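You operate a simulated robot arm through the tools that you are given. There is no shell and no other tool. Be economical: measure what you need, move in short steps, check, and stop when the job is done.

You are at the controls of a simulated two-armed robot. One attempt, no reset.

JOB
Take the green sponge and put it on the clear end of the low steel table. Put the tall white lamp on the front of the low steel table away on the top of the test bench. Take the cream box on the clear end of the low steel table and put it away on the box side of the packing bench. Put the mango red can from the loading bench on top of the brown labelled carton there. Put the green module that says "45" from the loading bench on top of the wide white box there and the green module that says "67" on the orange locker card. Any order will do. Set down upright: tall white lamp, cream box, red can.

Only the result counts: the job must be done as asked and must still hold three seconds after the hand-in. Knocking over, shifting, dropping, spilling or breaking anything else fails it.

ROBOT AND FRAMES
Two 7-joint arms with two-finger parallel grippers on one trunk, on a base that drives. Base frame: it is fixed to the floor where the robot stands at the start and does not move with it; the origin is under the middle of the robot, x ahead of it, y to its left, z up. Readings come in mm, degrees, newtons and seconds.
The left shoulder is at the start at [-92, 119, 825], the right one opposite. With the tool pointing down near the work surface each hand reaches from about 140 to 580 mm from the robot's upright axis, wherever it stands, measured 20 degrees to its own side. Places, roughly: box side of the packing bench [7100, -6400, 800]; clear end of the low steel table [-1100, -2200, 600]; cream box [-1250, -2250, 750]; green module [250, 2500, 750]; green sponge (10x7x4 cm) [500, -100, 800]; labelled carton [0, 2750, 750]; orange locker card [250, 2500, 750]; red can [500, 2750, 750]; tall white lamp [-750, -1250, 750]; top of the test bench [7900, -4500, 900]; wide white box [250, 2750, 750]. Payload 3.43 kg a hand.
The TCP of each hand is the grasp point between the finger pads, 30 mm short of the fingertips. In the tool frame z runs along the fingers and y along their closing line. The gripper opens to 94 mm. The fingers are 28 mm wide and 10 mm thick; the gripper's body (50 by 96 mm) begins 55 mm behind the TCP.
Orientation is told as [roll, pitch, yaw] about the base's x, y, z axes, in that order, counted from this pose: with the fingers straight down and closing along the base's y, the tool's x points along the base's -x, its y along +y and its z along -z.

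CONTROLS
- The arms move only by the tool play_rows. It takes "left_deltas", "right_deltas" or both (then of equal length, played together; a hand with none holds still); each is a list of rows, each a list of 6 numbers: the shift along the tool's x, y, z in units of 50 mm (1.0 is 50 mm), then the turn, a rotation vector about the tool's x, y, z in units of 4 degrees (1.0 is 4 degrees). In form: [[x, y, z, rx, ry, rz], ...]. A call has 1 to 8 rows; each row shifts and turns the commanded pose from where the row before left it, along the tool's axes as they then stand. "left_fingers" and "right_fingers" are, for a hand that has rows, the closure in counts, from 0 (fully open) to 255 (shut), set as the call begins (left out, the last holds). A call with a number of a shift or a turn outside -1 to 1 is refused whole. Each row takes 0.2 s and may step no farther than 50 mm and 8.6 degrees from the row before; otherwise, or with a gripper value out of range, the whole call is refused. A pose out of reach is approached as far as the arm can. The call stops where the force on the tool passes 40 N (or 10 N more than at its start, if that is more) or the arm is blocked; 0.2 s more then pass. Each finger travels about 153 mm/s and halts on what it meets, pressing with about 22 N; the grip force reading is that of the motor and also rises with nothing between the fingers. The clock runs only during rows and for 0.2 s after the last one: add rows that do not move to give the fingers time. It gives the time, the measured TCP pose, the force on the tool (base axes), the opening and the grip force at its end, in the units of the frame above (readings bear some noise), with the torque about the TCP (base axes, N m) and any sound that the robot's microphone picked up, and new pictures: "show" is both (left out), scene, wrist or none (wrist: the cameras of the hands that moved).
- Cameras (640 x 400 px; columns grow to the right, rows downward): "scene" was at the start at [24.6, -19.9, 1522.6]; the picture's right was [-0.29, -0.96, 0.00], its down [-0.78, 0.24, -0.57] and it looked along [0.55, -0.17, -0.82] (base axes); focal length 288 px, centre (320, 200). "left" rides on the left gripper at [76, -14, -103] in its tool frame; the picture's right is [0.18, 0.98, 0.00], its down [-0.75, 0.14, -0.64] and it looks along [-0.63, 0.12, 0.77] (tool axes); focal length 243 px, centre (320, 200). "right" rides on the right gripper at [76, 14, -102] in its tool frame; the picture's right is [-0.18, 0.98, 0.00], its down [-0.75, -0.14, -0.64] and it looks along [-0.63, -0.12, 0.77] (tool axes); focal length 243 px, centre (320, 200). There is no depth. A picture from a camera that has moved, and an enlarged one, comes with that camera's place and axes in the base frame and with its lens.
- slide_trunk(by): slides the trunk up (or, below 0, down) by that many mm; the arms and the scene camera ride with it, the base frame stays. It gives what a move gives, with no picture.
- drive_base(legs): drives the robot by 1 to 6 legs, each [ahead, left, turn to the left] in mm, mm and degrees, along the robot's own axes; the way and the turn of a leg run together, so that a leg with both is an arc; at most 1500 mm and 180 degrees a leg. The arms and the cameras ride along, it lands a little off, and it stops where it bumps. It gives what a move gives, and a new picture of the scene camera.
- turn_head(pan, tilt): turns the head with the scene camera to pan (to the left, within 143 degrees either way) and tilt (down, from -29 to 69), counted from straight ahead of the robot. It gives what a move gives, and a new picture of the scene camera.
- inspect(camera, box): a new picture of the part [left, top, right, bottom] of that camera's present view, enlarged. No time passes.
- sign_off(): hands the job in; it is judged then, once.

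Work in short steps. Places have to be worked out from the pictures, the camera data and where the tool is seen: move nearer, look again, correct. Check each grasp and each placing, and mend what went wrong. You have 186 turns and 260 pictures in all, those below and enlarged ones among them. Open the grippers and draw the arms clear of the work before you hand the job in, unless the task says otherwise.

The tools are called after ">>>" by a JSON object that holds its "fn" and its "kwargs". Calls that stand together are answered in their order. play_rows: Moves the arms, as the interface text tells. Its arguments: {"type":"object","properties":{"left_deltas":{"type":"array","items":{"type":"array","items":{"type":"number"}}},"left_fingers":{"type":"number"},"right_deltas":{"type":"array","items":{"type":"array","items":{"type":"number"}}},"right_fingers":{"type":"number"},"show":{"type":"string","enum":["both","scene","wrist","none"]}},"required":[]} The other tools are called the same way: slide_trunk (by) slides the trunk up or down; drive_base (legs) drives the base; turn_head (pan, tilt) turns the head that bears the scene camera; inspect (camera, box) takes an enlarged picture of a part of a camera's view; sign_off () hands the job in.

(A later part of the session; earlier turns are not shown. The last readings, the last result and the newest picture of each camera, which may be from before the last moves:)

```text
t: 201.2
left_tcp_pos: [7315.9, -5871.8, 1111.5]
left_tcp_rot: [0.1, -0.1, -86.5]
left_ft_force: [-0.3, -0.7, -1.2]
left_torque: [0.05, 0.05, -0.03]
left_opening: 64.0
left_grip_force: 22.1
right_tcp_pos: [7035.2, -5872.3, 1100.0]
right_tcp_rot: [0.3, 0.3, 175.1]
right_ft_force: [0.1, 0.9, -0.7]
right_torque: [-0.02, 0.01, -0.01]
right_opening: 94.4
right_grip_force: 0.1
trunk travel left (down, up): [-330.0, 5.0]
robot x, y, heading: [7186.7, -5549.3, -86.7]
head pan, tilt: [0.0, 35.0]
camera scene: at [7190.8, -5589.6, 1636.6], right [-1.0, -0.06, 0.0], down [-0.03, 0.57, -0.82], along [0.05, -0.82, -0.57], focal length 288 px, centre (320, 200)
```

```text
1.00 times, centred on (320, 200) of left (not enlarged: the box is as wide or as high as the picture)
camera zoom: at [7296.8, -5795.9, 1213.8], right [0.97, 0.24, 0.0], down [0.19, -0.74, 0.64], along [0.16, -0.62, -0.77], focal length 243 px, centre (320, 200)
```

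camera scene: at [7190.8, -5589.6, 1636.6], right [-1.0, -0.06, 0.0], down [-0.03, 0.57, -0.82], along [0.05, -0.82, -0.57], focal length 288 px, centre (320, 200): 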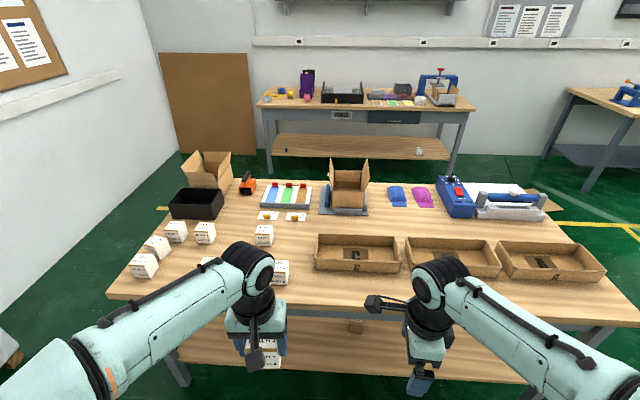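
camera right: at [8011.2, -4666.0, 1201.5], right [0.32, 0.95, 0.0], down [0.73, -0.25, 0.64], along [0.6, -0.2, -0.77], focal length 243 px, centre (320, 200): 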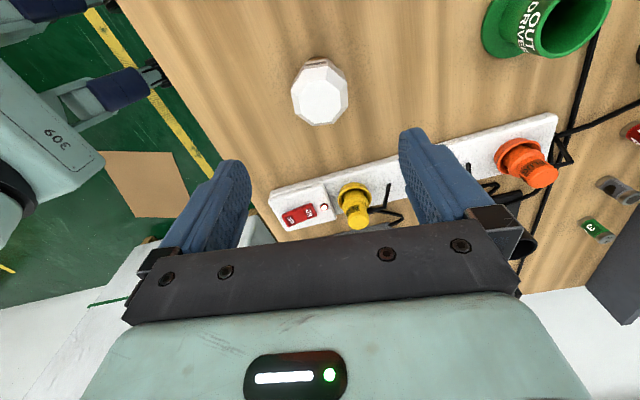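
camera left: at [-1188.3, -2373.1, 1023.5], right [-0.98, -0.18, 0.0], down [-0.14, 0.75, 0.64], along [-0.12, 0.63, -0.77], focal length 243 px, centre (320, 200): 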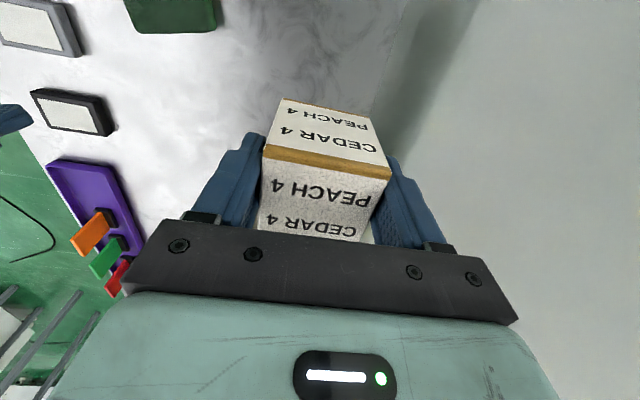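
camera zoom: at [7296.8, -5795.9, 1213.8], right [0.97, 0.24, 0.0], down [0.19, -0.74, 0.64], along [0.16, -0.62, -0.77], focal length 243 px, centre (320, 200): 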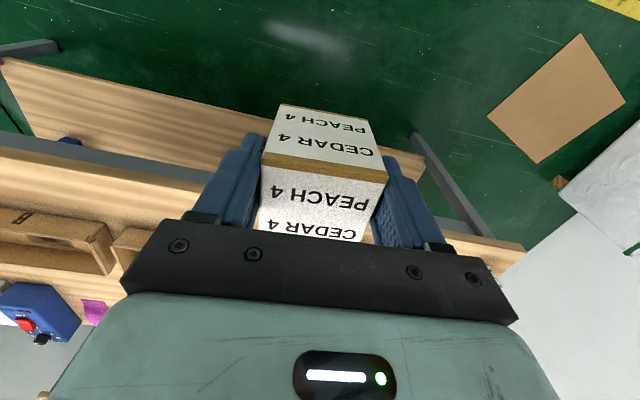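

Free spot chosen near [7342, -6415], between the cream boxes and the first tray. I drive 350 mm nearer and square up.

>>> {"fn": "drive_base", "kwargs": {"legs": [[0, 0, -3.3], [345, 0, 0]]}}

>>> {"fn": "turn_head", "kwargs": {"pan": 15, "tilt": 50}}

```text
t: 203.9
left_tcp_pos: [7298.9, -6225.8, 1110.4]
left_tcp_rot: [0.0, 0.0, -89.8]
left_ft_force: [-0.5, 0.4, -1.0]
left_torque: [0.01, -0.05, -0.04]
left_opening: 63.9
left_grip_force: 21.8
right_tcp_pos: [7017.7, -6211.3, 1099.5]
right_tcp_rot: [0.3, 0.3, 171.8]
right_ft_force: [-0.9, -0.5, 0.1]
right_torque: [0.01, -0.02, -0.02]
right_opening: 94.0
right_grip_force: 0.1
trunk travel left (down, up): [-330.0, 5.0]
robot x, y, heading: [7191.2, -5896.9, -89.9]
head pan, tilt: [0.0, 35.0]
camera scene: at [7189.3, -5938.6, 1636.4], right [-1.0, 0.0, 0.0], down [0.0, 0.57, -0.82], along [0.0, -0.82, -0.57], focal length 288 px, centre (320, 200)
```

scene: 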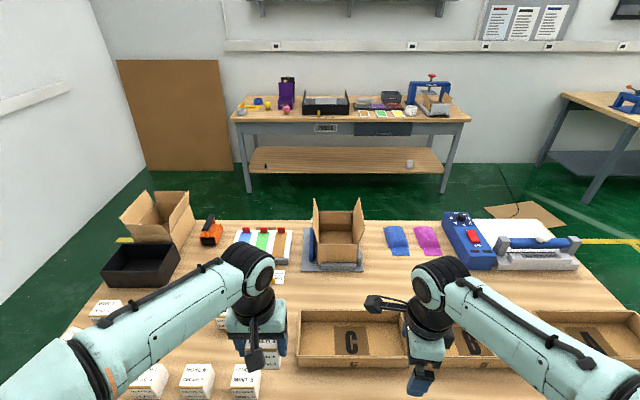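

```text
t: 204.7
left_tcp_pos: [7298.2, -6227.3, 1110.6]
left_tcp_rot: [0.1, 0.0, -89.8]
left_ft_force: [1.5, -0.1, -1.3]
left_torque: [0.01, 0.0, -0.05]
left_opening: 63.9
left_grip_force: 21.8
right_tcp_pos: [7017.3, -6212.4, 1098.8]
right_tcp_rot: [0.3, 0.3, 171.8]
right_ft_force: [0.0, 0.6, -0.4]
right_torque: [-0.04, -0.04, 0.02]
right_opening: 93.8
right_grip_force: 0.0
trunk travel left (down, up): [-330.0, 5.0]
robot x, y, heading: [7191.6, -5896.4, -90.0]
head pan, tilt: [15.0, 50.0]
camera scene: at [7209.1, -5925.3, 1614.9], right [-0.97, -0.26, 0.0], down [-0.2, 0.74, -0.64], along [0.17, -0.62, -0.77], focal length 288 px, centre (320, 200)
```

scene: 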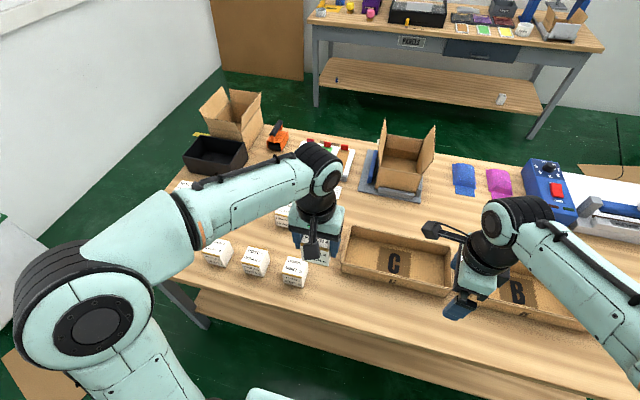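

I bring the box over the spot, still high, and look.

>>> {"fn": "play_rows", "kwargs": {"left_deltas": [[-0.75, 0.176, 0.1, 0, 0, 0], [-0.75, 0.176, 0.3, 0, 0, 0], [-0.75, 0.176, 0.3, 0, 0, 0], [-0.75, 0.176, 0.4, 0, 0, 0], [-0.75, 0.176, 0.4, 0, 0, 0]], "show": "both"}}

```text
t: 205.9
left_tcp_pos: [7344.2, -6415.8, 1034.0]
left_tcp_rot: [0.0, 0.0, -89.7]
left_ft_force: [-0.3, -0.1, -0.9]
left_torque: [0.02, -0.04, -0.04]
left_opening: 63.8
left_grip_force: 22.0
right_tcp_pos: [7017.1, -6212.7, 1099.7]
right_tcp_rot: [0.3, 0.3, 171.9]
right_ft_force: [-0.6, -0.2, -0.1]
right_torque: [0.01, 0.02, 0.02]
right_opening: 94.0
right_grip_force: 0.0
trunk travel left (down, up): [-330.0, 5.0]
robot x, y, heading: [7191.2, -5896.7, -90.1]
head pan, tilt: [15.0, 50.0]
camera scene: at [7209.2, -5926.6, 1614.8], right [-0.96, -0.26, 0.0], down [-0.2, 0.74, -0.64], along [0.17, -0.62, -0.77], focal length 288 px, centre (320, 200)
camera left: at [7330.3, -6340.1, 1137.0], right [0.98, 0.19, 0.0], down [0.14, -0.75, 0.64], along [0.12, -0.63, -0.77], focal length 243 px, centre (320, 200)
```

scene: 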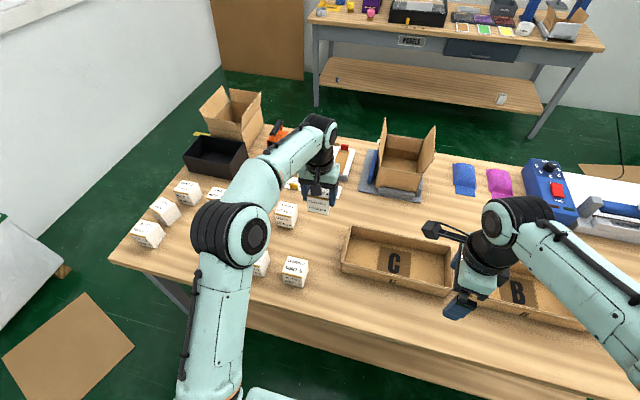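
left: 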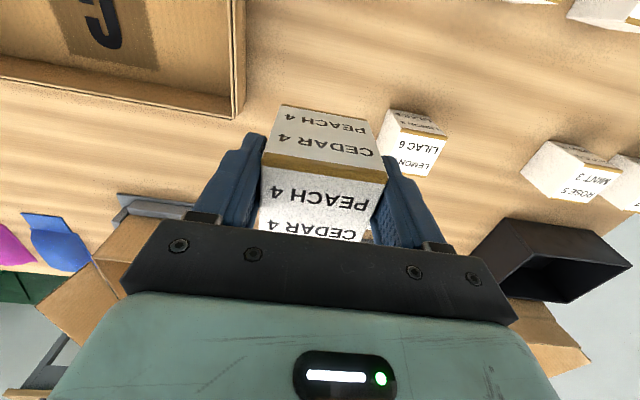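

Gap runs from x ≈ 7265 to 7432 and the box is mid-gap. I lower 145 mm and look.

>>> {"fn": "play_rows", "kwargs": {"left_deltas": [[0, 0.08, 0.5, 0, 0, 0], [0, 0, 0.8, 0, 0, 0], [0, 0, 0.8, 0, 0, 0], [0, 0, 0.8, 0, 0, 0]], "show": "wrist"}}

```text
t: 206.9
left_tcp_pos: [7348.8, -6415.3, 893.3]
left_tcp_rot: [-0.1, 0.0, -89.7]
left_ft_force: [0.5, 0.1, -1.7]
left_torque: [0.04, 0.02, 0.03]
left_opening: 63.9
left_grip_force: 22.0
right_tcp_pos: [7018.1, -6212.8, 1100.1]
right_tcp_rot: [0.3, 0.3, 171.8]
right_ft_force: [0.6, 0.4, -0.1]
right_torque: [-0.02, 0.0, -0.02]
right_opening: 94.1
right_grip_force: 0.1
trunk travel left (down, up): [-330.0, 5.0]
robot x, y, heading: [7189.5, -5895.1, -89.9]
head pan, tilt: [15.0, 50.0]
camera left: at [7334.6, -6338.3, 996.6], right [0.98, 0.19, 0.0], down [0.14, -0.75, 0.64], along [0.12, -0.63, -0.77], focal length 243 px, centre (320, 200)
```

left: 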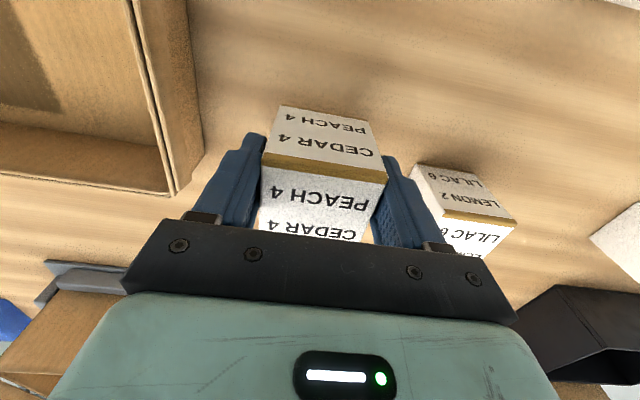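

Still clear on both sides. I lower in finer steps until contact.

>>> {"fn": "play_rows", "kwargs": {"left_deltas": [[0, 0, 0.25, 0, 0, 0], [0, 0, 0.15, 0, 0, 0], [0, 0, 0.06, 0, 0, 0], [0, 0, 0.06, 0, 0, 0], [0, 0, 0.06, 0, 0, 0], [0, 0, 0.06, 0, 0, 0], [0, 0, 0.06, 0, 0, 0], [0, 0, 0.06, 0, 0, 0]], "show": "none"}}

```text
t: 208.7
left_tcp_pos: [7346.9, -6415.8, 855.7]
left_tcp_rot: [-0.1, -0.5, -89.8]
left_ft_force: [3.1, 0.6, 22.5]
left_torque: [-0.05, -0.01, 0.05]
left_opening: 64.4
left_grip_force: 22.0
right_tcp_pos: [7018.2, -6212.4, 1100.4]
right_tcp_rot: [0.4, 0.3, 171.7]
right_ft_force: [0.3, 0.3, 0.0]
right_torque: [-0.02, 0.0, 0.0]
right_opening: 94.0
right_grip_force: 0.0
trunk travel left (down, up): [-330.0, 5.0]
robot x, y, heading: [7190.5, -5893.5, -89.9]
head pan, tilt: [15.0, 50.0]
```

Contact at 22 N. I open partly, rise, and check.

>>> {"fn": "play_rows", "kwargs": {"left_deltas": [[0, 0, 0, 0, 0, 0], [0, 0, 0, 0, 0, 0], [0, 0, 0, 0, 0, 0]], "left_fingers": 20, "show": "none"}}

>>> {"fn": "play_rows", "kwargs": {"left_deltas": [[0, 0, -0.5, 0, 0, 0], [0, 0, -0.8, 0, 0, 0], [0, 0, -0.9, 0, 0, 0], [0, 0, -0.9, 0, 0, 0], [0, 0, -0.9, 0, 0, 0], [0, 0, -0.6, 0, 0, 0]], "show": "both"}}

```text
t: 209.5
left_tcp_pos: [7347.4, -6414.3, 852.6]
left_tcp_rot: [0.0, 0.0, -89.7]
left_ft_force: [-0.4, 0.7, -0.6]
left_torque: [-0.03, -0.01, -0.01]
left_opening: 86.7
left_grip_force: 0.0
right_tcp_pos: [7018.3, -6212.8, 1098.9]
right_tcp_rot: [0.3, 0.3, 171.8]
right_ft_force: [-0.1, 0.0, 0.4]
right_torque: [-0.03, 0.02, -0.02]
right_opening: 93.9
right_grip_force: 0.1
trunk travel left (down, up): [-330.0, 5.0]
robot x, y, heading: [7190.8, -5900.2, -89.8]
head pan, tilt: [15.0, 50.0]
```

```text
t: 210.9
left_tcp_pos: [7347.6, -6416.9, 1084.3]
left_tcp_rot: [0.0, 0.0, -89.8]
left_ft_force: [1.1, 0.7, 0.1]
left_torque: [0.03, -0.03, -0.02]
left_opening: 86.5
left_grip_force: 0.1
right_tcp_pos: [7017.6, -6212.7, 1098.5]
right_tcp_rot: [0.3, 0.2, 171.8]
right_ft_force: [-1.1, -0.2, -0.4]
right_torque: [-0.01, 0.06, 0.06]
right_opening: 94.1
right_grip_force: 0.0
trunk travel left (down, up): [-330.0, 5.0]
robot x, y, heading: [7190.7, -5898.7, -89.8]
head pan, tilt: [15.0, 50.0]
camera scene: at [7209.1, -5924.9, 1614.8], right [-0.96, -0.26, 0.0], down [-0.2, 0.74, -0.64], along [0.17, -0.62, -0.77], focal length 288 px, centre (320, 200)
camera left: at [7333.5, -6340.1, 1187.1], right [0.98, 0.19, 0.0], down [0.14, -0.75, 0.64], along [0.12, -0.63, -0.77], focal length 243 px, centre (320, 200)
```

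scene: 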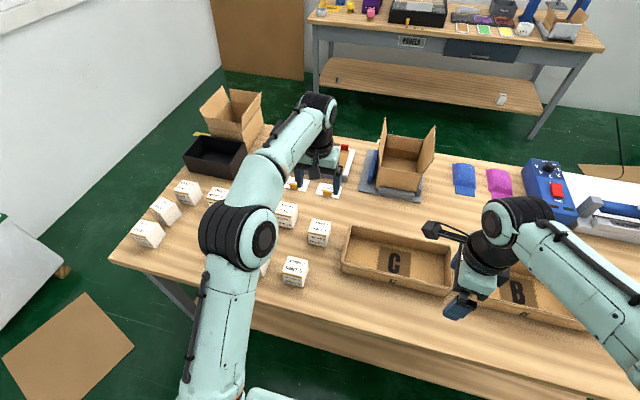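
left: 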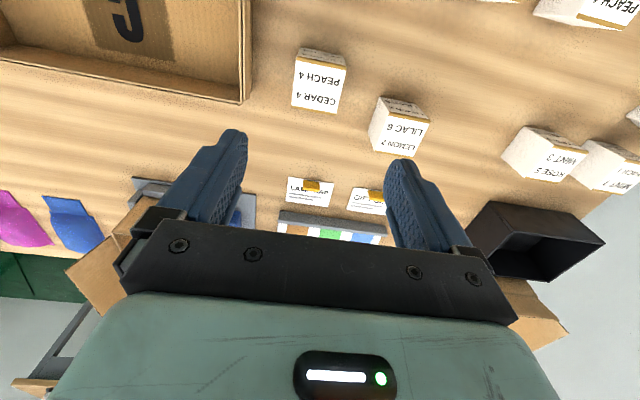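

The cream box stands upright on the box side. I draw the left arm in and begin the way back along the same route.

>>> {"fn": "play_rows", "kwargs": {"left_deltas": [[0.75, -0.1, 0, 0, 0, 0], [0.75, -0.1, 0, 0, 0, 0], [0.75, -0.1, 0, 0, 0, 0], [0.75, -0.1, 0, 0, 0, 0], [0.75, -0.1, 0, 0, 0, 0]], "show": "none"}}

>>> {"fn": "turn_head", "kwargs": {"pan": 0, "tilt": 20}}

>>> {"fn": "drive_base", "kwargs": {"legs": [[-370, 0, 0], [0, -1500, 0], [0, -1500, 0], [0, -1480, 0], [0, 0, -152]]}}

```text
t: 212.1
left_tcp_pos: [7319.7, -6227.0, 1083.9]
left_tcp_rot: [0.0, -0.2, -89.8]
left_ft_force: [-0.9, -0.9, 0.5]
left_torque: [-0.02, 0.02, 0.01]
left_opening: 86.7
left_grip_force: 0.1
right_tcp_pos: [7018.7, -6210.8, 1100.0]
right_tcp_rot: [0.4, 0.3, 171.8]
right_ft_force: [-0.2, 0.2, 0.2]
right_torque: [-0.02, -0.01, 0.02]
right_opening: 93.9
right_grip_force: 0.0
trunk travel left (down, up): [-330.0, 5.0]
robot x, y, heading: [7190.0, -5897.2, -89.8]
head pan, tilt: [15.0, 50.0]
```

```text
t: 213.1
left_tcp_pos: [7318.6, -6228.9, 1083.5]
left_tcp_rot: [-0.1, 0.0, -89.8]
left_ft_force: [-0.4, -0.1, -0.4]
left_torque: [0.0, 0.0, 0.0]
left_opening: 86.7
left_grip_force: 0.1
right_tcp_pos: [7019.0, -6212.8, 1098.1]
right_tcp_rot: [0.3, 0.3, 171.8]
right_ft_force: [0.7, 0.0, -0.7]
right_torque: [0.02, -0.02, -0.01]
right_opening: 93.9
right_grip_force: 0.0
trunk travel left (down, up): [-330.0, 5.0]
robot x, y, heading: [7188.3, -5898.7, -89.7]
head pan, tilt: [0.0, 20.0]
camera scene: at [7189.4, -5943.8, 1660.3], right [-1.0, 0.0, 0.0], down [0.0, 0.34, -0.94], along [0.0, -0.94, -0.34], focal length 288 px, centre (320, 200)
```

scene: 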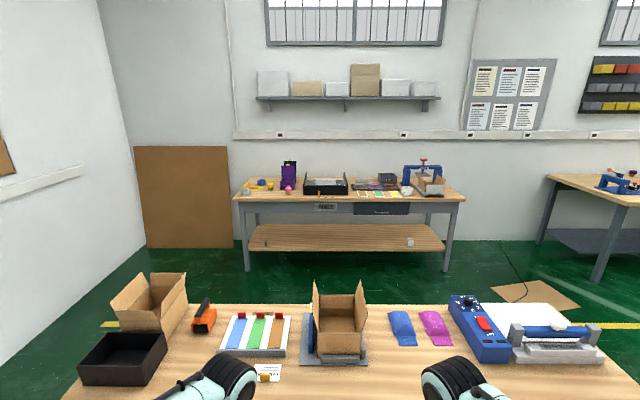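

```text
t: 260.1
left_tcp_pos: [2460.0, -5476.1, 1083.0]
left_tcp_rot: [0.0, 0.0, 117.8]
left_ft_force: [0.1, 0.8, -0.4]
left_torque: [-0.01, 0.0, 0.03]
left_opening: 86.7
left_grip_force: 0.0
right_tcp_pos: [2735.9, -5352.0, 1099.0]
right_tcp_rot: [0.4, 0.3, 19.3]
right_ft_force: [0.2, 0.3, -0.8]
right_torque: [0.0, 0.0, -0.05]
right_opening: 94.0
right_grip_force: 0.1
trunk travel left (down, up): [-330.0, 5.0]
robot x, y, heading: [2726.8, -5711.2, 117.6]
head pan, tilt: [0.0, 20.0]
camera scene: at [2705.9, -5666.8, 1660.4], right [0.89, 0.46, 0.0], down [0.16, -0.3, -0.94], along [-0.44, 0.83, -0.34], focal length 288 px, centre (320, 200)
```

scene: 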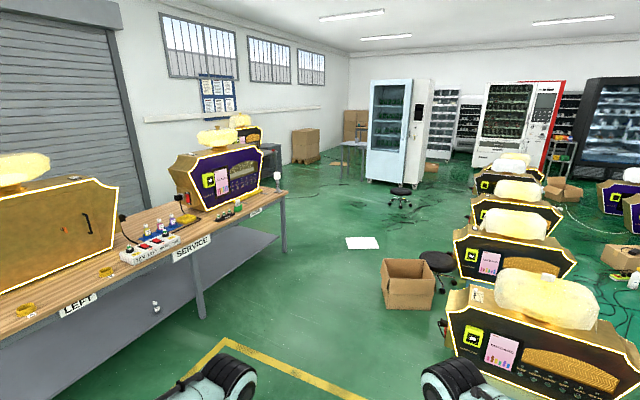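

Robot is at [2727, -5711], with the known gap ahead. I retrace the route to about [85, -1426].

>>> {"fn": "drive_base", "kwargs": {"legs": [[0, 0, -2], [1500, 0, 0], [1500, 0, 0], [50, 0, 15.5], [1000, 0, 0], [1000, 0, 0]]}}

```text
t: 285.6
left_tcp_pos: [-483.5, -1407.3, 1084.1]
left_tcp_rot: [0.0, 0.1, 134.1]
left_ft_force: [0.3, 0.3, -0.1]
left_torque: [0.02, 0.01, -0.02]
left_opening: 86.6
left_grip_force: 0.1
right_tcp_pos: [-256.1, -1208.8, 1098.9]
right_tcp_rot: [0.4, 0.4, 35.8]
right_ft_force: [-0.4, 0.2, 1.2]
right_torque: [0.05, 0.03, -0.01]
right_opening: 94.1
right_grip_force: 0.1
trunk travel left (down, up): [-330.0, 5.0]
robot x, y, heading: [-162.4, -1557.3, 134.0]
head pan, tilt: [0.0, 20.0]
camera scene: at [-194.5, -1520.4, 1660.3], right [0.72, 0.7, 0.0], down [0.24, -0.25, -0.94], along [-0.65, 0.67, -0.34], focal length 288 px, centre (320, 200)
```

scene: 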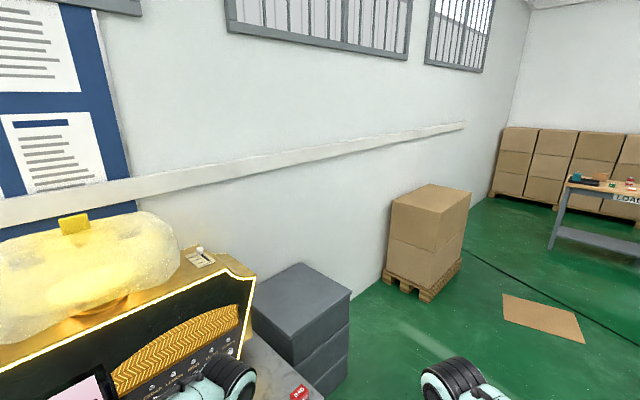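

Turn to face +y and pass between the low table and the start table.

>>> {"fn": "drive_base", "kwargs": {"legs": [[0, 0, -44], [0, -110, 0], [1000, 0, 0]]}}

```text
t: 294.1
left_tcp_pos: [-146.5, -225.0, 1083.3]
left_tcp_rot: [0.0, 0.0, 88.3]
left_ft_force: [0.0, -1.0, 1.3]
left_torque: [-0.01, 0.04, 0.0]
left_opening: 86.6
left_grip_force: 0.0
right_tcp_pos: [154.1, -251.3, 1099.6]
right_tcp_rot: [0.3, 0.4, -10.1]
right_ft_force: [1.1, -0.1, 0.0]
right_torque: [-0.02, 0.01, 0.0]
right_opening: 94.1
right_grip_force: 0.0
trunk travel left (down, up): [-330.0, 5.0]
robot x, y, heading: [-27.2, -563.3, 88.4]
head pan, tilt: [0.0, 20.0]
camera scene: at [-26.5, -511.2, 1660.3], right [1.0, -0.03, 0.0], down [-0.01, -0.34, -0.94], along [0.03, 0.94, -0.34], focal length 288 px, centre (320, 200)
```

scene: 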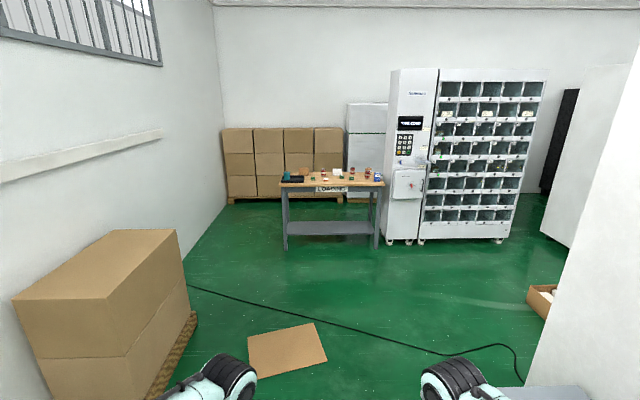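

The way is as expected. I go past the table corner, shift right round the cardboard sheet, and on toward the loading bench.

>>> {"fn": "drive_base", "kwargs": {"legs": [[850, 20, 1.6], [410, -480, 0], [800, 0, 0]]}}

>>> {"fn": "turn_head", "kwargs": {"pan": 10, "tilt": 30}}

```text
t: 306.8
left_tcp_pos: [278.0, 1847.3, 1082.3]
left_tcp_rot: [0.0, 0.1, 90.9]
left_ft_force: [-0.5, 0.4, 1.0]
left_torque: [0.0, 0.03, 0.0]
left_opening: 86.7
left_grip_force: 0.1
right_tcp_pos: [578.9, 1835.9, 1099.7]
right_tcp_rot: [0.3, 0.3, -7.4]
right_ft_force: [0.5, -0.7, -0.3]
right_torque: [-0.01, 0.03, -0.01]
right_opening: 94.0
right_grip_force: 0.2
trunk travel left (down, up): [-330.0, 5.0]
robot x, y, heading: [410.9, 1518.8, 90.8]
head pan, tilt: [0.0, 20.0]
camera scene: at [410.3, 1568.1, 1660.3], right [1.0, 0.02, 0.0], down [0.01, -0.34, -0.94], along [-0.02, 0.94, -0.34], focal length 288 px, centre (320, 200)
```

scene: 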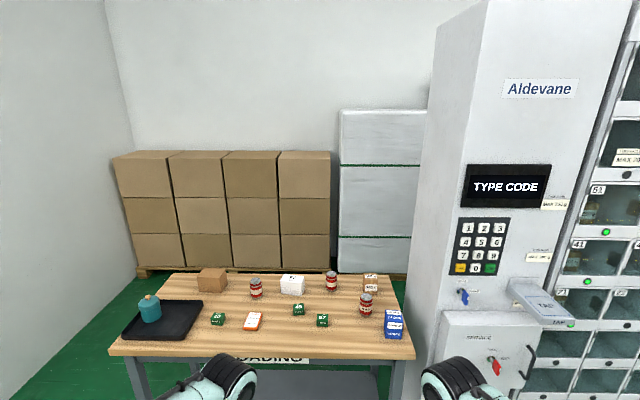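

```text
t: 307.5
left_tcp_pos: [277.8, 1849.2, 1083.9]
left_tcp_rot: [0.0, 0.0, 90.9]
left_ft_force: [0.2, -0.4, 0.0]
left_torque: [-0.01, -0.01, 0.03]
left_opening: 86.6
left_grip_force: 0.0
right_tcp_pos: [578.9, 1837.5, 1099.7]
right_tcp_rot: [0.3, 0.3, -7.5]
right_ft_force: [-0.1, -0.4, -0.1]
right_torque: [0.04, 0.01, -0.01]
right_opening: 94.1
right_grip_force: 0.0
trunk travel left (down, up): [-330.0, 5.0]
robot x, y, heading: [413.8, 1517.9, 90.9]
head pan, tilt: [10.0, 30.0]
camera scene: at [394.7, 1564.1, 1644.4], right [0.98, 0.19, 0.0], down [0.09, -0.49, -0.87], along [-0.16, 0.85, -0.5], focal length 288 px, centre (320, 200)
```

scene: 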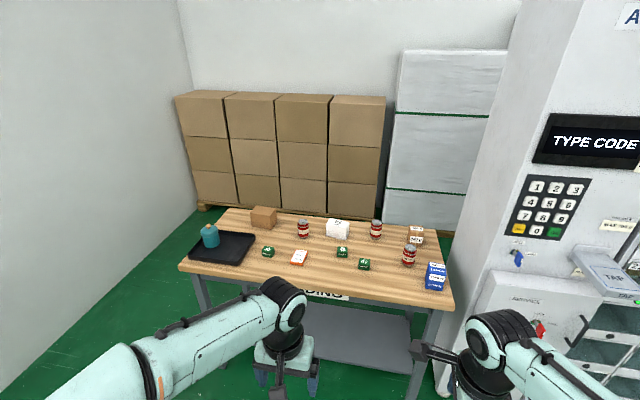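

>>> {"fn": "inspect", "kwargs": {"camera": "scene", "box": [180, 195, 320, 285]}}

>>> {"fn": "inspect", "kwargs": {"camera": "scene", "box": [315, 205, 465, 300]}}

```text
4.44 times, centred on (250, 240) of scene
camera zoom: at [394.7, 1564.1, 1644.4], right [0.98, 0.19, 0.0], down [0.09, -0.49, -0.87], along [-0.16, 0.85, -0.5], focal length 1279 px, centre (631, 22)
```

zoom: 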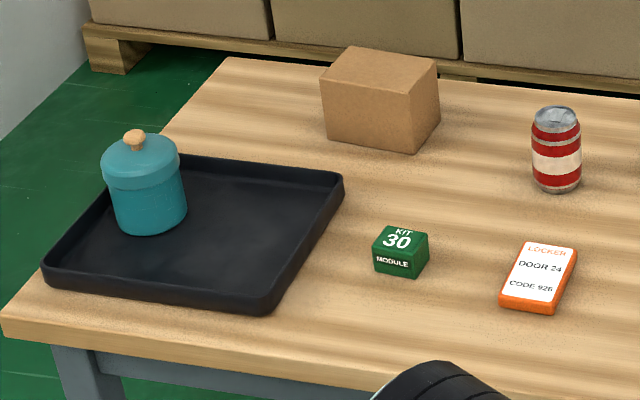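

```text
4.21 times, centred on (390, 252) of scene
camera zoom: at [394.7, 1564.1, 1644.4], right [0.98, 0.19, 0.0], down [0.09, -0.49, -0.87], along [-0.16, 0.85, -0.5], focal length 1212 px, centre (25, -21)
```

zoom: 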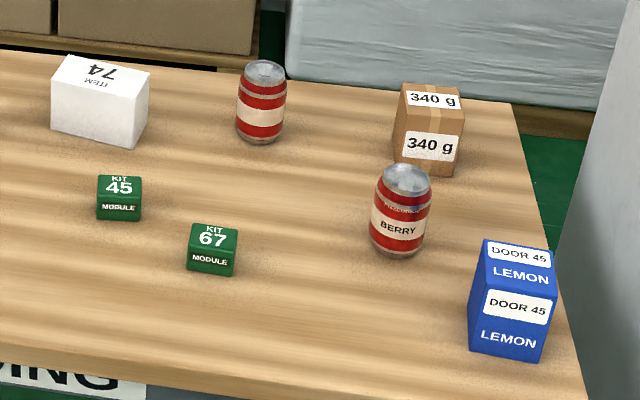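

Modules 45 and 67, the orange locker card, and three red cans are in view; only one can's label (BERRY) is readable, and the big carton at left shows no label from here. I go nearer for a better look.

>>> {"fn": "drive_base", "kwargs": {"legs": [[480, 130, -1]]}}

>>> {"fn": "turn_head", "kwargs": {"pan": 0, "tilt": 40}}

>>> {"fn": "inspect", "kwargs": {"camera": "scene", "box": [60, 100, 320, 260]}}

>>> {"fn": "inspect", "kwargs": {"camera": "scene", "box": [300, 100, 560, 260]}}

```text
t: 310.4
left_tcp_pos: [145.4, 2324.7, 1084.3]
left_tcp_rot: [0.1, 0.1, 91.0]
left_ft_force: [-0.4, -0.7, 0.0]
left_torque: [0.0, 0.02, 0.0]
left_opening: 86.7
left_grip_force: 0.0
right_tcp_pos: [445.8, 2311.1, 1100.6]
right_tcp_rot: [0.3, 0.3, -7.6]
right_ft_force: [-0.2, 0.4, 0.1]
right_torque: [0.0, -0.01, 0.0]
right_opening: 94.0
right_grip_force: 0.1
trunk travel left (down, up): [-330.0, 5.0]
robot x, y, heading: [279.6, 1993.3, 90.8]
head pan, tilt: [10.0, 30.0]
camera scene: at [260.9, 2040.0, 1644.2], right [0.98, 0.19, 0.0], down [0.09, -0.49, -0.87], along [-0.16, 0.85, -0.5], focal length 288 px, centre (320, 200)
```

scene: 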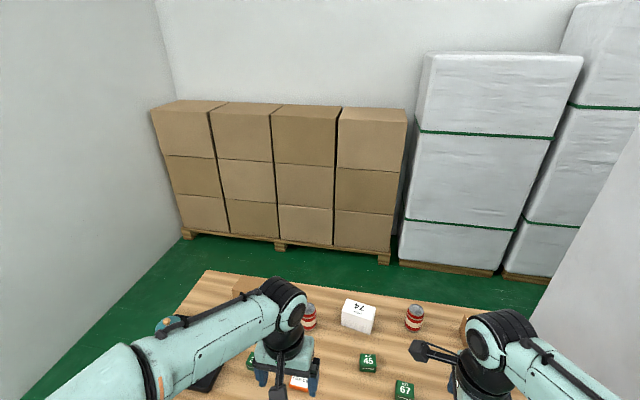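

```text
t: 311.1
left_tcp_pos: [144.1, 2325.3, 1083.8]
left_tcp_rot: [0.0, 0.0, 90.9]
left_ft_force: [-1.3, -0.1, 0.3]
left_torque: [0.02, -0.02, -0.02]
left_opening: 86.9
left_grip_force: 0.1
right_tcp_pos: [444.9, 2312.8, 1099.9]
right_tcp_rot: [0.3, 0.3, -7.6]
right_ft_force: [0.5, 0.2, 0.6]
right_torque: [0.0, 0.03, 0.01]
right_opening: 94.2
right_grip_force: 0.0
trunk travel left (down, up): [-330.0, 5.0]
robot x, y, heading: [275.1, 1995.5, 90.8]
head pan, tilt: [0.0, 40.0]
camera scene: at [276.6, 2036.6, 1629.1], right [1.0, 0.02, 0.0], down [0.01, -0.64, -0.77], along [-0.01, 0.77, -0.64], focal length 288 px, centre (320, 200)
```

scene: 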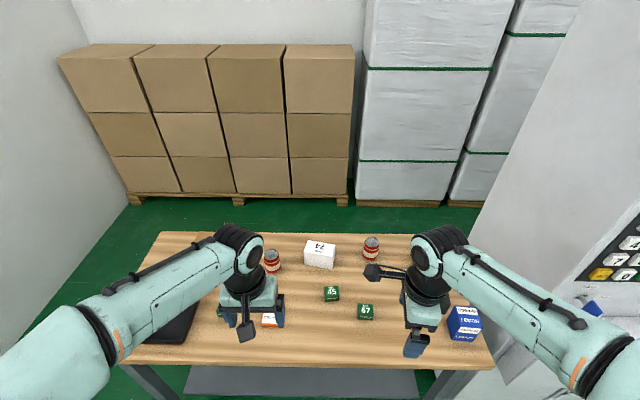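

```text
2.46 times, centred on (190, 180) of scene
camera zoom: at [276.6, 2036.6, 1629.1], right [1.0, 0.02, 0.0], down [0.01, -0.64, -0.77], along [-0.01, 0.77, -0.64], focal length 708 px, centre (640, 249)
```

zoom: 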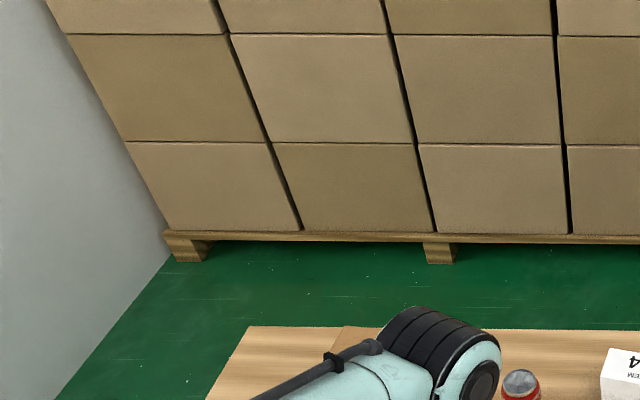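

```text
2.46 times, centred on (430, 180) of scene
camera zoom: at [276.6, 2036.6, 1629.1], right [1.0, 0.02, 0.0], down [0.01, -0.64, -0.77], along [-0.01, 0.77, -0.64], focal length 708 px, centre (49, 249)
```

zoom: 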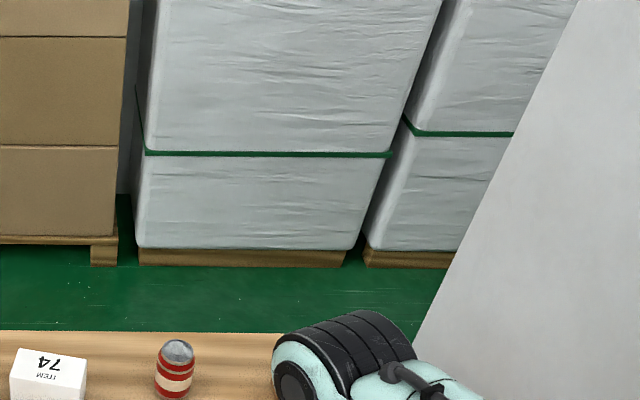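

I check both wrist views from here.

>>> {"fn": "inspect", "kwargs": {"camera": "left", "box": [0, 0, 640, 400]}}

>>> {"fn": "inspect", "kwargs": {"camera": "right", "box": [0, 0, 640, 400]}}

```text
1.00 times, centred on (320, 200) of left (not enlarged: the box is as wide or as high as the picture)
camera zoom: at [159.9, 2249.5, 1186.7], right [-0.98, -0.2, 0.0], down [-0.15, 0.75, 0.64], along [-0.13, 0.63, -0.77], focal length 243 px, centre (320, 200)
```

zoom: 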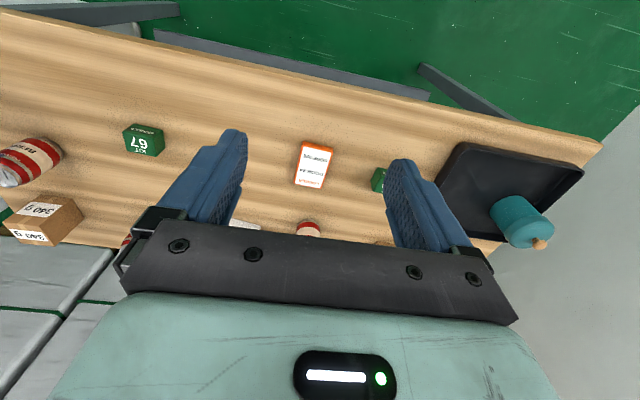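

```text
1.00 times, centred on (320, 200) of right (not enlarged: the box is as wide or as high as the picture)
camera zoom: at [371.7, 2336.0, 1202.4], right [0.31, 0.95, 0.0], down [0.73, -0.24, 0.64], along [0.61, -0.19, -0.77], focal length 243 px, centre (320, 200)
```

zoom: 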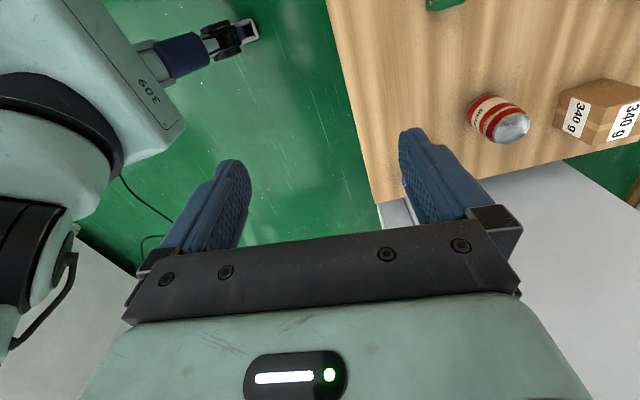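

By triangulation the bench top is near 780, module 67 near [406, 2497], card near [122, 2500]. I move the right hand above module 67.

>>> {"fn": "play_rows", "kwargs": {"right_deltas": [[0.21, 0.594, 0.6, 0, 0, 0], [0.21, 0.594, 0.6, 0, 0, 0], [0.21, 0.594, 0.6, 0, 0, 0], [0.21, 0.594, 0.6, 0, 0, 0], [0.21, 0.594, 0.6, 0, 0, 0], [0.21, 0.594, 0.6, 0, 0, 0]], "show": "both"}}

```text
t: 312.5
left_tcp_pos: [143.4, 2325.5, 1082.5]
left_tcp_rot: [0.1, 0.0, 90.9]
left_ft_force: [0.4, 0.5, 0.5]
left_torque: [0.01, -0.04, -0.01]
left_opening: 86.8
left_grip_force: 0.0
right_tcp_pos: [412.1, 2502.3, 921.8]
right_tcp_rot: [0.3, 0.3, -7.5]
right_ft_force: [0.0, 0.5, -0.3]
right_torque: [0.03, 0.03, -0.02]
right_opening: 93.7
right_grip_force: 0.1
trunk travel left (down, up): [-330.0, 5.0]
robot x, y, heading: [279.9, 1994.9, 91.0]
head pan, tilt: [0.0, 40.0]
camera scene: at [276.5, 2037.6, 1629.0], right [1.0, 0.02, 0.0], down [0.01, -0.64, -0.77], along [-0.01, 0.77, -0.64], focal length 288 px, centre (320, 200)
camera right: at [336.7, 2526.6, 1023.7], right [0.31, 0.95, 0.0], down [0.73, -0.24, 0.64], along [0.61, -0.2, -0.77], focal length 243 px, centre (320, 200)
```

scene: 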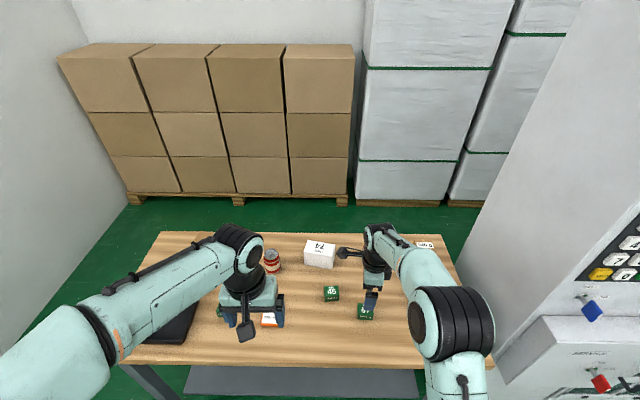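
right: 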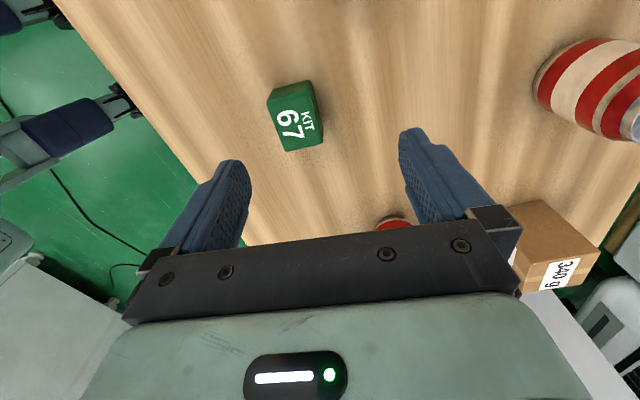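

Module 67's centre reads [407, 2482], faces nearly square to the fingers. I shift 20 mm and lower.

>>> {"fn": "play_rows", "kwargs": {"right_deltas": [[0.05, -0.41, 0.3, 0, 0, 0], [0, 0, 0.6, 0, 0, 0], [0, 0, 0.6, 0, 0, 0], [0, 0, 0.4, 0, 0, 0]], "show": "wrist"}}

```text
t: 313.5
left_tcp_pos: [143.3, 2324.1, 1085.4]
left_tcp_rot: [-0.1, -0.1, 90.9]
left_ft_force: [-0.8, -0.3, 0.1]
left_torque: [0.01, -0.01, -0.02]
left_opening: 86.6
left_grip_force: 0.1
right_tcp_pos: [400.3, 2480.9, 830.5]
right_tcp_rot: [0.6, 0.3, -7.5]
right_ft_force: [1.6, -4.7, 24.6]
right_torque: [-1.44, -0.2, 0.12]
right_opening: 93.9
right_grip_force: 0.1
trunk travel left (down, up): [-330.0, 5.0]
robot x, y, heading: [277.7, 1997.9, 91.0]
head pan, tilt: [0.0, 40.0]
camera right: at [327.4, 2502.6, 933.2], right [0.31, 0.95, 0.01], down [0.73, -0.24, 0.64], along [0.61, -0.19, -0.77], focal length 243 px, centre (320, 200)
```

right: 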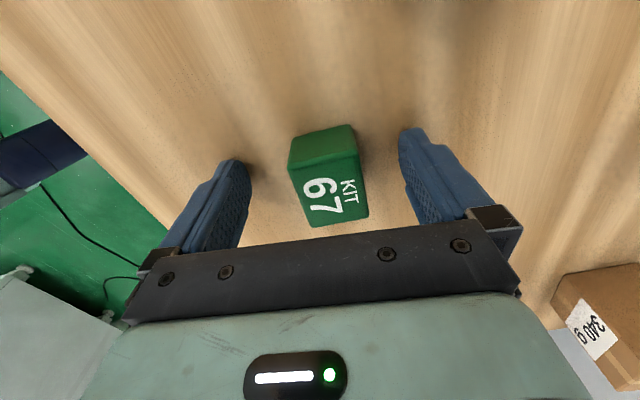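

The fingertips touch the bench (top ≈ 800), the module is centred between them. I rise 4 mm, close, and lift.

>>> {"fn": "play_rows", "kwargs": {"right_deltas": [[0, 0, -0.08, 0, 0, 0]], "show": "none"}}

>>> {"fn": "play_rows", "kwargs": {"right_deltas": [[0, 0, 0, 0, 0, 0], [0, 0, 0, 0, 0, 0], [0, 0, 0, 0, 0, 0]], "right_fingers": 255, "show": "none"}}

>>> {"fn": "play_rows", "kwargs": {"right_deltas": [[0, 0, -0.5, 0, 0, 0], [0, 0, -0.9, 0, 0, 0], [0, 0, -0.9, 0, 0, 0], [0, 0, -0.9, 0, 0, 0]], "show": "wrist"}}

```text
t: 313.9
left_tcp_pos: [144.6, 2326.0, 1084.0]
left_tcp_rot: [-0.1, -0.1, 91.0]
left_ft_force: [1.2, 0.6, -1.0]
left_torque: [-0.02, 0.01, -0.01]
left_opening: 86.7
left_grip_force: 0.1
right_tcp_pos: [401.6, 2480.1, 831.4]
right_tcp_rot: [0.3, 0.3, -7.5]
right_ft_force: [1.0, 0.4, 8.2]
right_torque: [-0.4, -0.06, 0.02]
right_opening: 93.9
right_grip_force: 0.2
trunk travel left (down, up): [-330.0, 5.0]
robot x, y, heading: [274.0, 1995.6, 91.2]
head pan, tilt: [0.0, 40.0]
```

```text
t: 314.7
left_tcp_pos: [144.8, 2326.1, 1083.4]
left_tcp_rot: [0.0, -0.1, 90.8]
left_ft_force: [0.6, -0.2, 0.0]
left_torque: [0.02, -0.01, 0.01]
left_opening: 86.7
left_grip_force: 0.1
right_tcp_pos: [401.7, 2480.4, 830.2]
right_tcp_rot: [0.2, 0.3, -7.4]
right_ft_force: [0.1, -0.5, -0.2]
right_torque: [-0.02, 0.0, 0.0]
right_opening: 39.5
right_grip_force: 22.7
trunk travel left (down, up): [-330.0, 5.0]
robot x, y, heading: [276.8, 1995.4, 91.0]
head pan, tilt: [0.0, 40.0]
```

```text
t: 315.7
left_tcp_pos: [144.6, 2325.6, 1083.4]
left_tcp_rot: [-0.1, 0.0, 90.9]
left_ft_force: [0.0, 0.4, -0.9]
left_torque: [-0.01, 0.03, 0.03]
left_opening: 86.5
left_grip_force: 0.1
right_tcp_pos: [400.4, 2479.7, 989.1]
right_tcp_rot: [0.3, 0.2, -7.5]
right_ft_force: [-0.9, 0.4, -0.7]
right_torque: [0.02, 0.02, -0.01]
right_opening: 39.7
right_grip_force: 21.7
trunk travel left (down, up): [-330.0, 5.0]
robot x, y, heading: [276.6, 1995.8, 91.0]
head pan, tilt: [0.0, 40.0]
camera right: at [327.1, 2502.3, 1092.0], right [0.31, 0.95, 0.0], down [0.73, -0.24, 0.64], along [0.61, -0.2, -0.77], focal length 243 px, centre (320, 200)
```

right: 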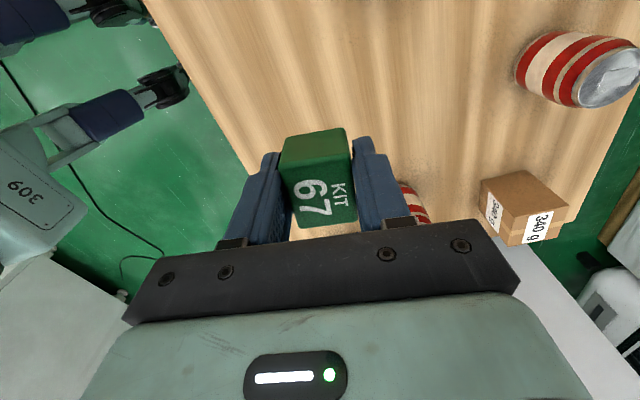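

Module 67 is held. Card centre recomputed at about [124, 2478]. I strafe the base left 276 mm to bring the hand over it.

>>> {"fn": "drive_base", "kwargs": {"legs": [[0, 276, 0]]}}

>>> {"fn": "inspect", "kwargs": {"camera": "right", "box": [0, 0, 640, 400]}}

```text
t: 318.8
left_tcp_pos: [-132.9, 2319.8, 1083.5]
left_tcp_rot: [0.0, 0.0, 91.1]
left_ft_force: [-0.2, 0.0, -0.1]
left_torque: [0.0, 0.02, -0.02]
left_opening: 86.7
left_grip_force: 0.0
right_tcp_pos: [124.1, 2475.0, 989.6]
right_tcp_rot: [0.3, 0.4, -7.3]
right_ft_force: [-0.2, -0.3, -0.9]
right_torque: [-0.02, -0.02, -0.02]
right_opening: 39.6
right_grip_force: 22.3
trunk travel left (down, up): [-330.0, 5.0]
robot x, y, heading: [0.4, 1988.9, 91.2]
head pan, tilt: [0.0, 40.0]
camera scene: at [0.6, 2031.6, 1629.0], right [1.0, 0.02, 0.0], down [0.01, -0.64, -0.77], along [-0.01, 0.77, -0.64], focal length 288 px, centre (320, 200)
```

scene: 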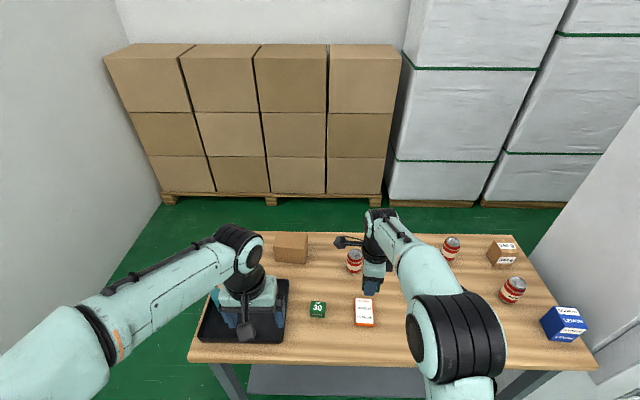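

```text
1.00 times, centred on (320, 200) of right (not enlarged: the box is as wide or as high as the picture)
camera zoom: at [49.3, 2498.1, 1091.6], right [0.31, 0.95, 0.0], down [0.73, -0.24, 0.64], along [0.61, -0.19, -0.77], focal length 243 px, centre (320, 200)
```

zoom: 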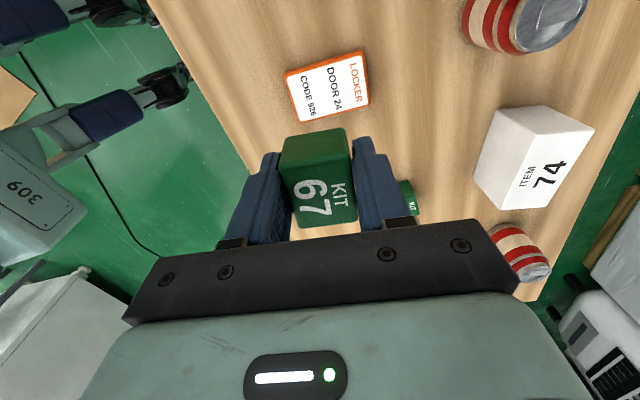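

The card's centre measures [124, 2487]. I shift 12 mm and lower the module onto it.

>>> {"fn": "play_rows", "kwargs": {"right_deltas": [[0.03, 0.24, 0.4, 0, 0, 0], [0, 0, 0.8, 0, 0, 0], [0, 0, 0.8, 0, 0, 0], [0, 0, 0.5, 0, 0, 0]], "show": "wrist"}}

```text
t: 319.8
left_tcp_pos: [-133.1, 2319.2, 1082.2]
left_tcp_rot: [0.2, 0.0, 91.1]
left_ft_force: [-0.3, -0.5, -0.2]
left_torque: [0.01, 0.02, 0.01]
left_opening: 86.6
left_grip_force: 0.1
right_tcp_pos: [123.5, 2489.6, 863.0]
right_tcp_rot: [0.3, 0.2, -7.3]
right_ft_force: [1.2, 0.2, 0.0]
right_torque: [0.0, 0.02, -0.02]
right_opening: 39.8
right_grip_force: 22.2
trunk travel left (down, up): [-330.0, 5.0]
robot x, y, heading: [1.1, 1987.4, 91.3]
head pan, tilt: [0.0, 40.0]
camera right: at [50.0, 2513.2, 965.9], right [0.31, 0.95, 0.0], down [0.73, -0.24, 0.64], along [0.61, -0.19, -0.77], focal length 243 px, centre (320, 200)
```

right: 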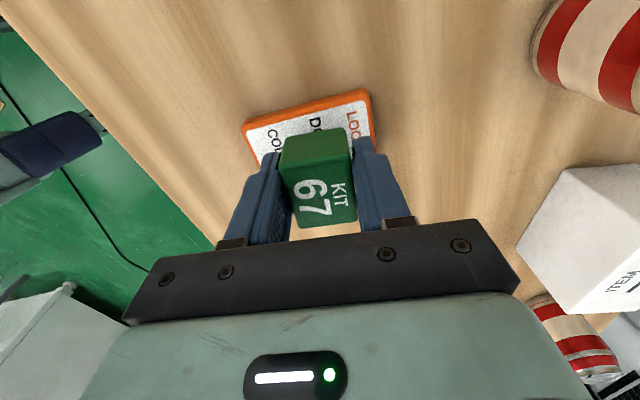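

Aligned with the card. I lower in fine steps until contact.

>>> {"fn": "play_rows", "kwargs": {"right_deltas": [[0, 0, 0.25, 0, 0, 0], [0, 0, 0.05, 0, 0, 0], [0, 0, 0.05, 0, 0, 0], [0, 0, 0.05, 0, 0, 0], [0, 0, 0.05, 0, 0, 0], [0, 0, 0.05, 0, 0, 0]], "show": "none"}}

```text
t: 321.2
left_tcp_pos: [-133.6, 2318.0, 1084.8]
left_tcp_rot: [0.0, 0.0, 91.1]
left_ft_force: [-0.1, -0.5, 0.0]
left_torque: [-0.04, -0.03, -0.01]
left_opening: 86.4
left_grip_force: 0.1
right_tcp_pos: [122.9, 2489.5, 846.4]
right_tcp_rot: [0.8, 0.5, -7.3]
right_ft_force: [0.9, -7.1, 20.4]
right_torque: [-0.73, -0.11, -0.01]
right_opening: 39.7
right_grip_force: 21.7
trunk travel left (down, up): [-330.0, 5.0]
robot x, y, heading: [2.1, 1988.6, 91.1]
head pan, tilt: [0.0, 40.0]
stopped in row 6 (right hand): the force on the tool passed its limit at 42 N (the readings are from after the stop); the commanded pose is now the measured one
```

Contact made. I release slowly and rise to check.

>>> {"fn": "play_rows", "kwargs": {"right_deltas": [[0, 0, -0.03, 0, 0, 0], [0, 0, 0, 0, 0, 0], [0, 0, 0, 0, 0, 0]], "right_fingers": 60, "show": "none"}}

>>> {"fn": "play_rows", "kwargs": {"right_deltas": [[0, 0, -0.4, 0, 0, 0], [0, 0, -0.8, 0, 0, 0], [0, 0, -0.8, 0, 0, 0], [0, 0, -0.8, 0, 0, 0], [0, 0, -0.8, 0, 0, 0]], "right_fingers": 0, "show": "wrist"}}

```text
t: 322.0
left_tcp_pos: [-133.4, 2318.3, 1084.2]
left_tcp_rot: [0.0, -0.1, 91.1]
left_ft_force: [-0.4, 0.0, 0.5]
left_torque: [-0.02, 0.02, -0.01]
left_opening: 86.7
left_grip_force: 0.1
right_tcp_pos: [125.1, 2491.9, 845.7]
right_tcp_rot: [0.9, 0.4, -7.3]
right_ft_force: [1.0, 7.9, 20.0]
right_torque: [-0.52, -0.05, 0.05]
right_opening: 67.2
right_grip_force: 0.2
trunk travel left (down, up): [-330.0, 5.0]
robot x, y, heading: [3.0, 1987.8, 91.0]
head pan, tilt: [0.0, 40.0]
```

```text
t: 323.2
left_tcp_pos: [-132.7, 2319.6, 1084.8]
left_tcp_rot: [0.1, 0.0, 90.9]
left_ft_force: [0.8, -0.5, 0.5]
left_torque: [0.0, -0.04, -0.01]
left_opening: 86.6
left_grip_force: 0.0
right_tcp_pos: [124.5, 2486.4, 1025.3]
right_tcp_rot: [0.6, 0.4, -7.3]
right_ft_force: [0.0, 0.4, -0.3]
right_torque: [-0.02, -0.03, -0.02]
right_opening: 93.8
right_grip_force: 0.1
trunk travel left (down, up): [-330.0, 5.0]
robot x, y, heading: [3.3, 1991.1, 91.0]
head pan, tilt: [0.0, 40.0]
camera right: at [50.0, 2508.3, 1127.5], right [0.31, 0.95, 0.01], down [0.73, -0.24, 0.64], along [0.61, -0.19, -0.77], focal length 243 px, centre (320, 200)
```

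right: 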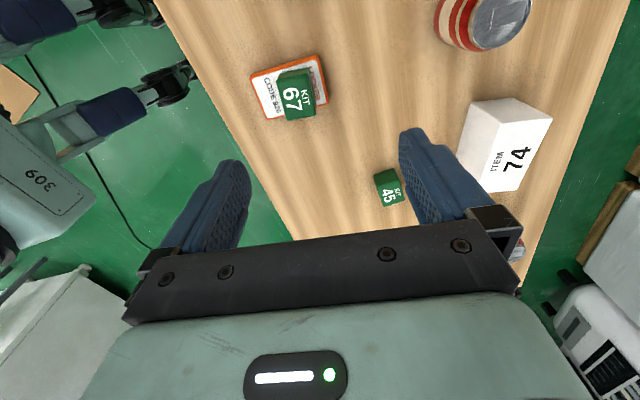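

Module 67 rests on the card. I strafe right 180 mm to get above module 45.

>>> {"fn": "drive_base", "kwargs": {"legs": [[0, -178, -0.8]]}}

>>> {"fn": "inspect", "kwargs": {"camera": "right", "box": [0, 0, 640, 400]}}

```text
t: 325.4
left_tcp_pos: [53.7, 2323.7, 1083.4]
left_tcp_rot: [0.0, -0.1, 90.1]
left_ft_force: [-0.6, -0.5, 0.4]
left_torque: [0.01, -0.04, -0.04]
left_opening: 86.8
left_grip_force: 0.1
right_tcp_pos: [314.1, 2485.9, 1024.4]
right_tcp_rot: [0.7, 0.3, -8.2]
right_ft_force: [0.7, -0.1, 0.4]
right_torque: [0.02, 0.02, 0.01]
right_opening: 93.9
right_grip_force: 0.1
trunk travel left (down, up): [-330.0, 5.0]
robot x, y, heading: [183.5, 1994.1, 90.4]
head pan, tilt: [0.0, 40.0]
camera scene: at [182.5, 2033.3, 1629.0], right [1.0, 0.0, 0.0], down [0.0, -0.64, -0.77], along [0.0, 0.77, -0.64], focal length 288 px, centre (320, 200)
```

scene: 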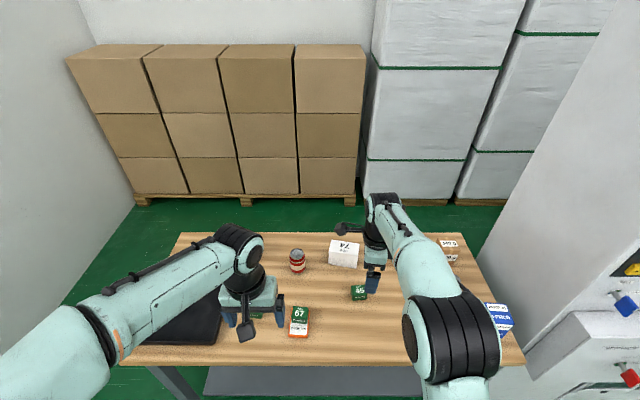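

```text
1.00 times, centred on (320, 200) of right (not enlarged: the box is as wide or as high as the picture)
camera zoom: at [240.2, 2509.7, 1126.9], right [0.32, 0.95, 0.01], down [0.73, -0.26, 0.64], along [0.6, -0.2, -0.77], focal length 243 px, centre (320, 200)
```

zoom: 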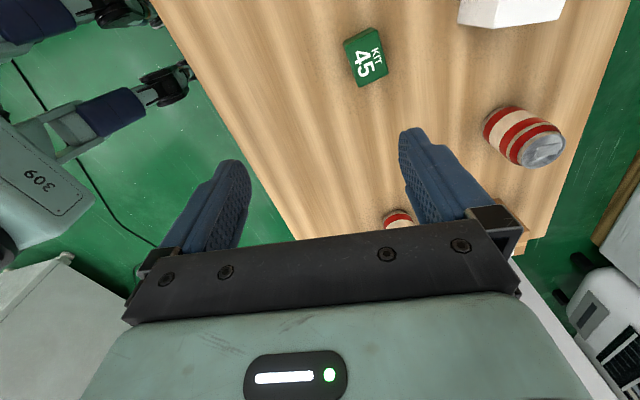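

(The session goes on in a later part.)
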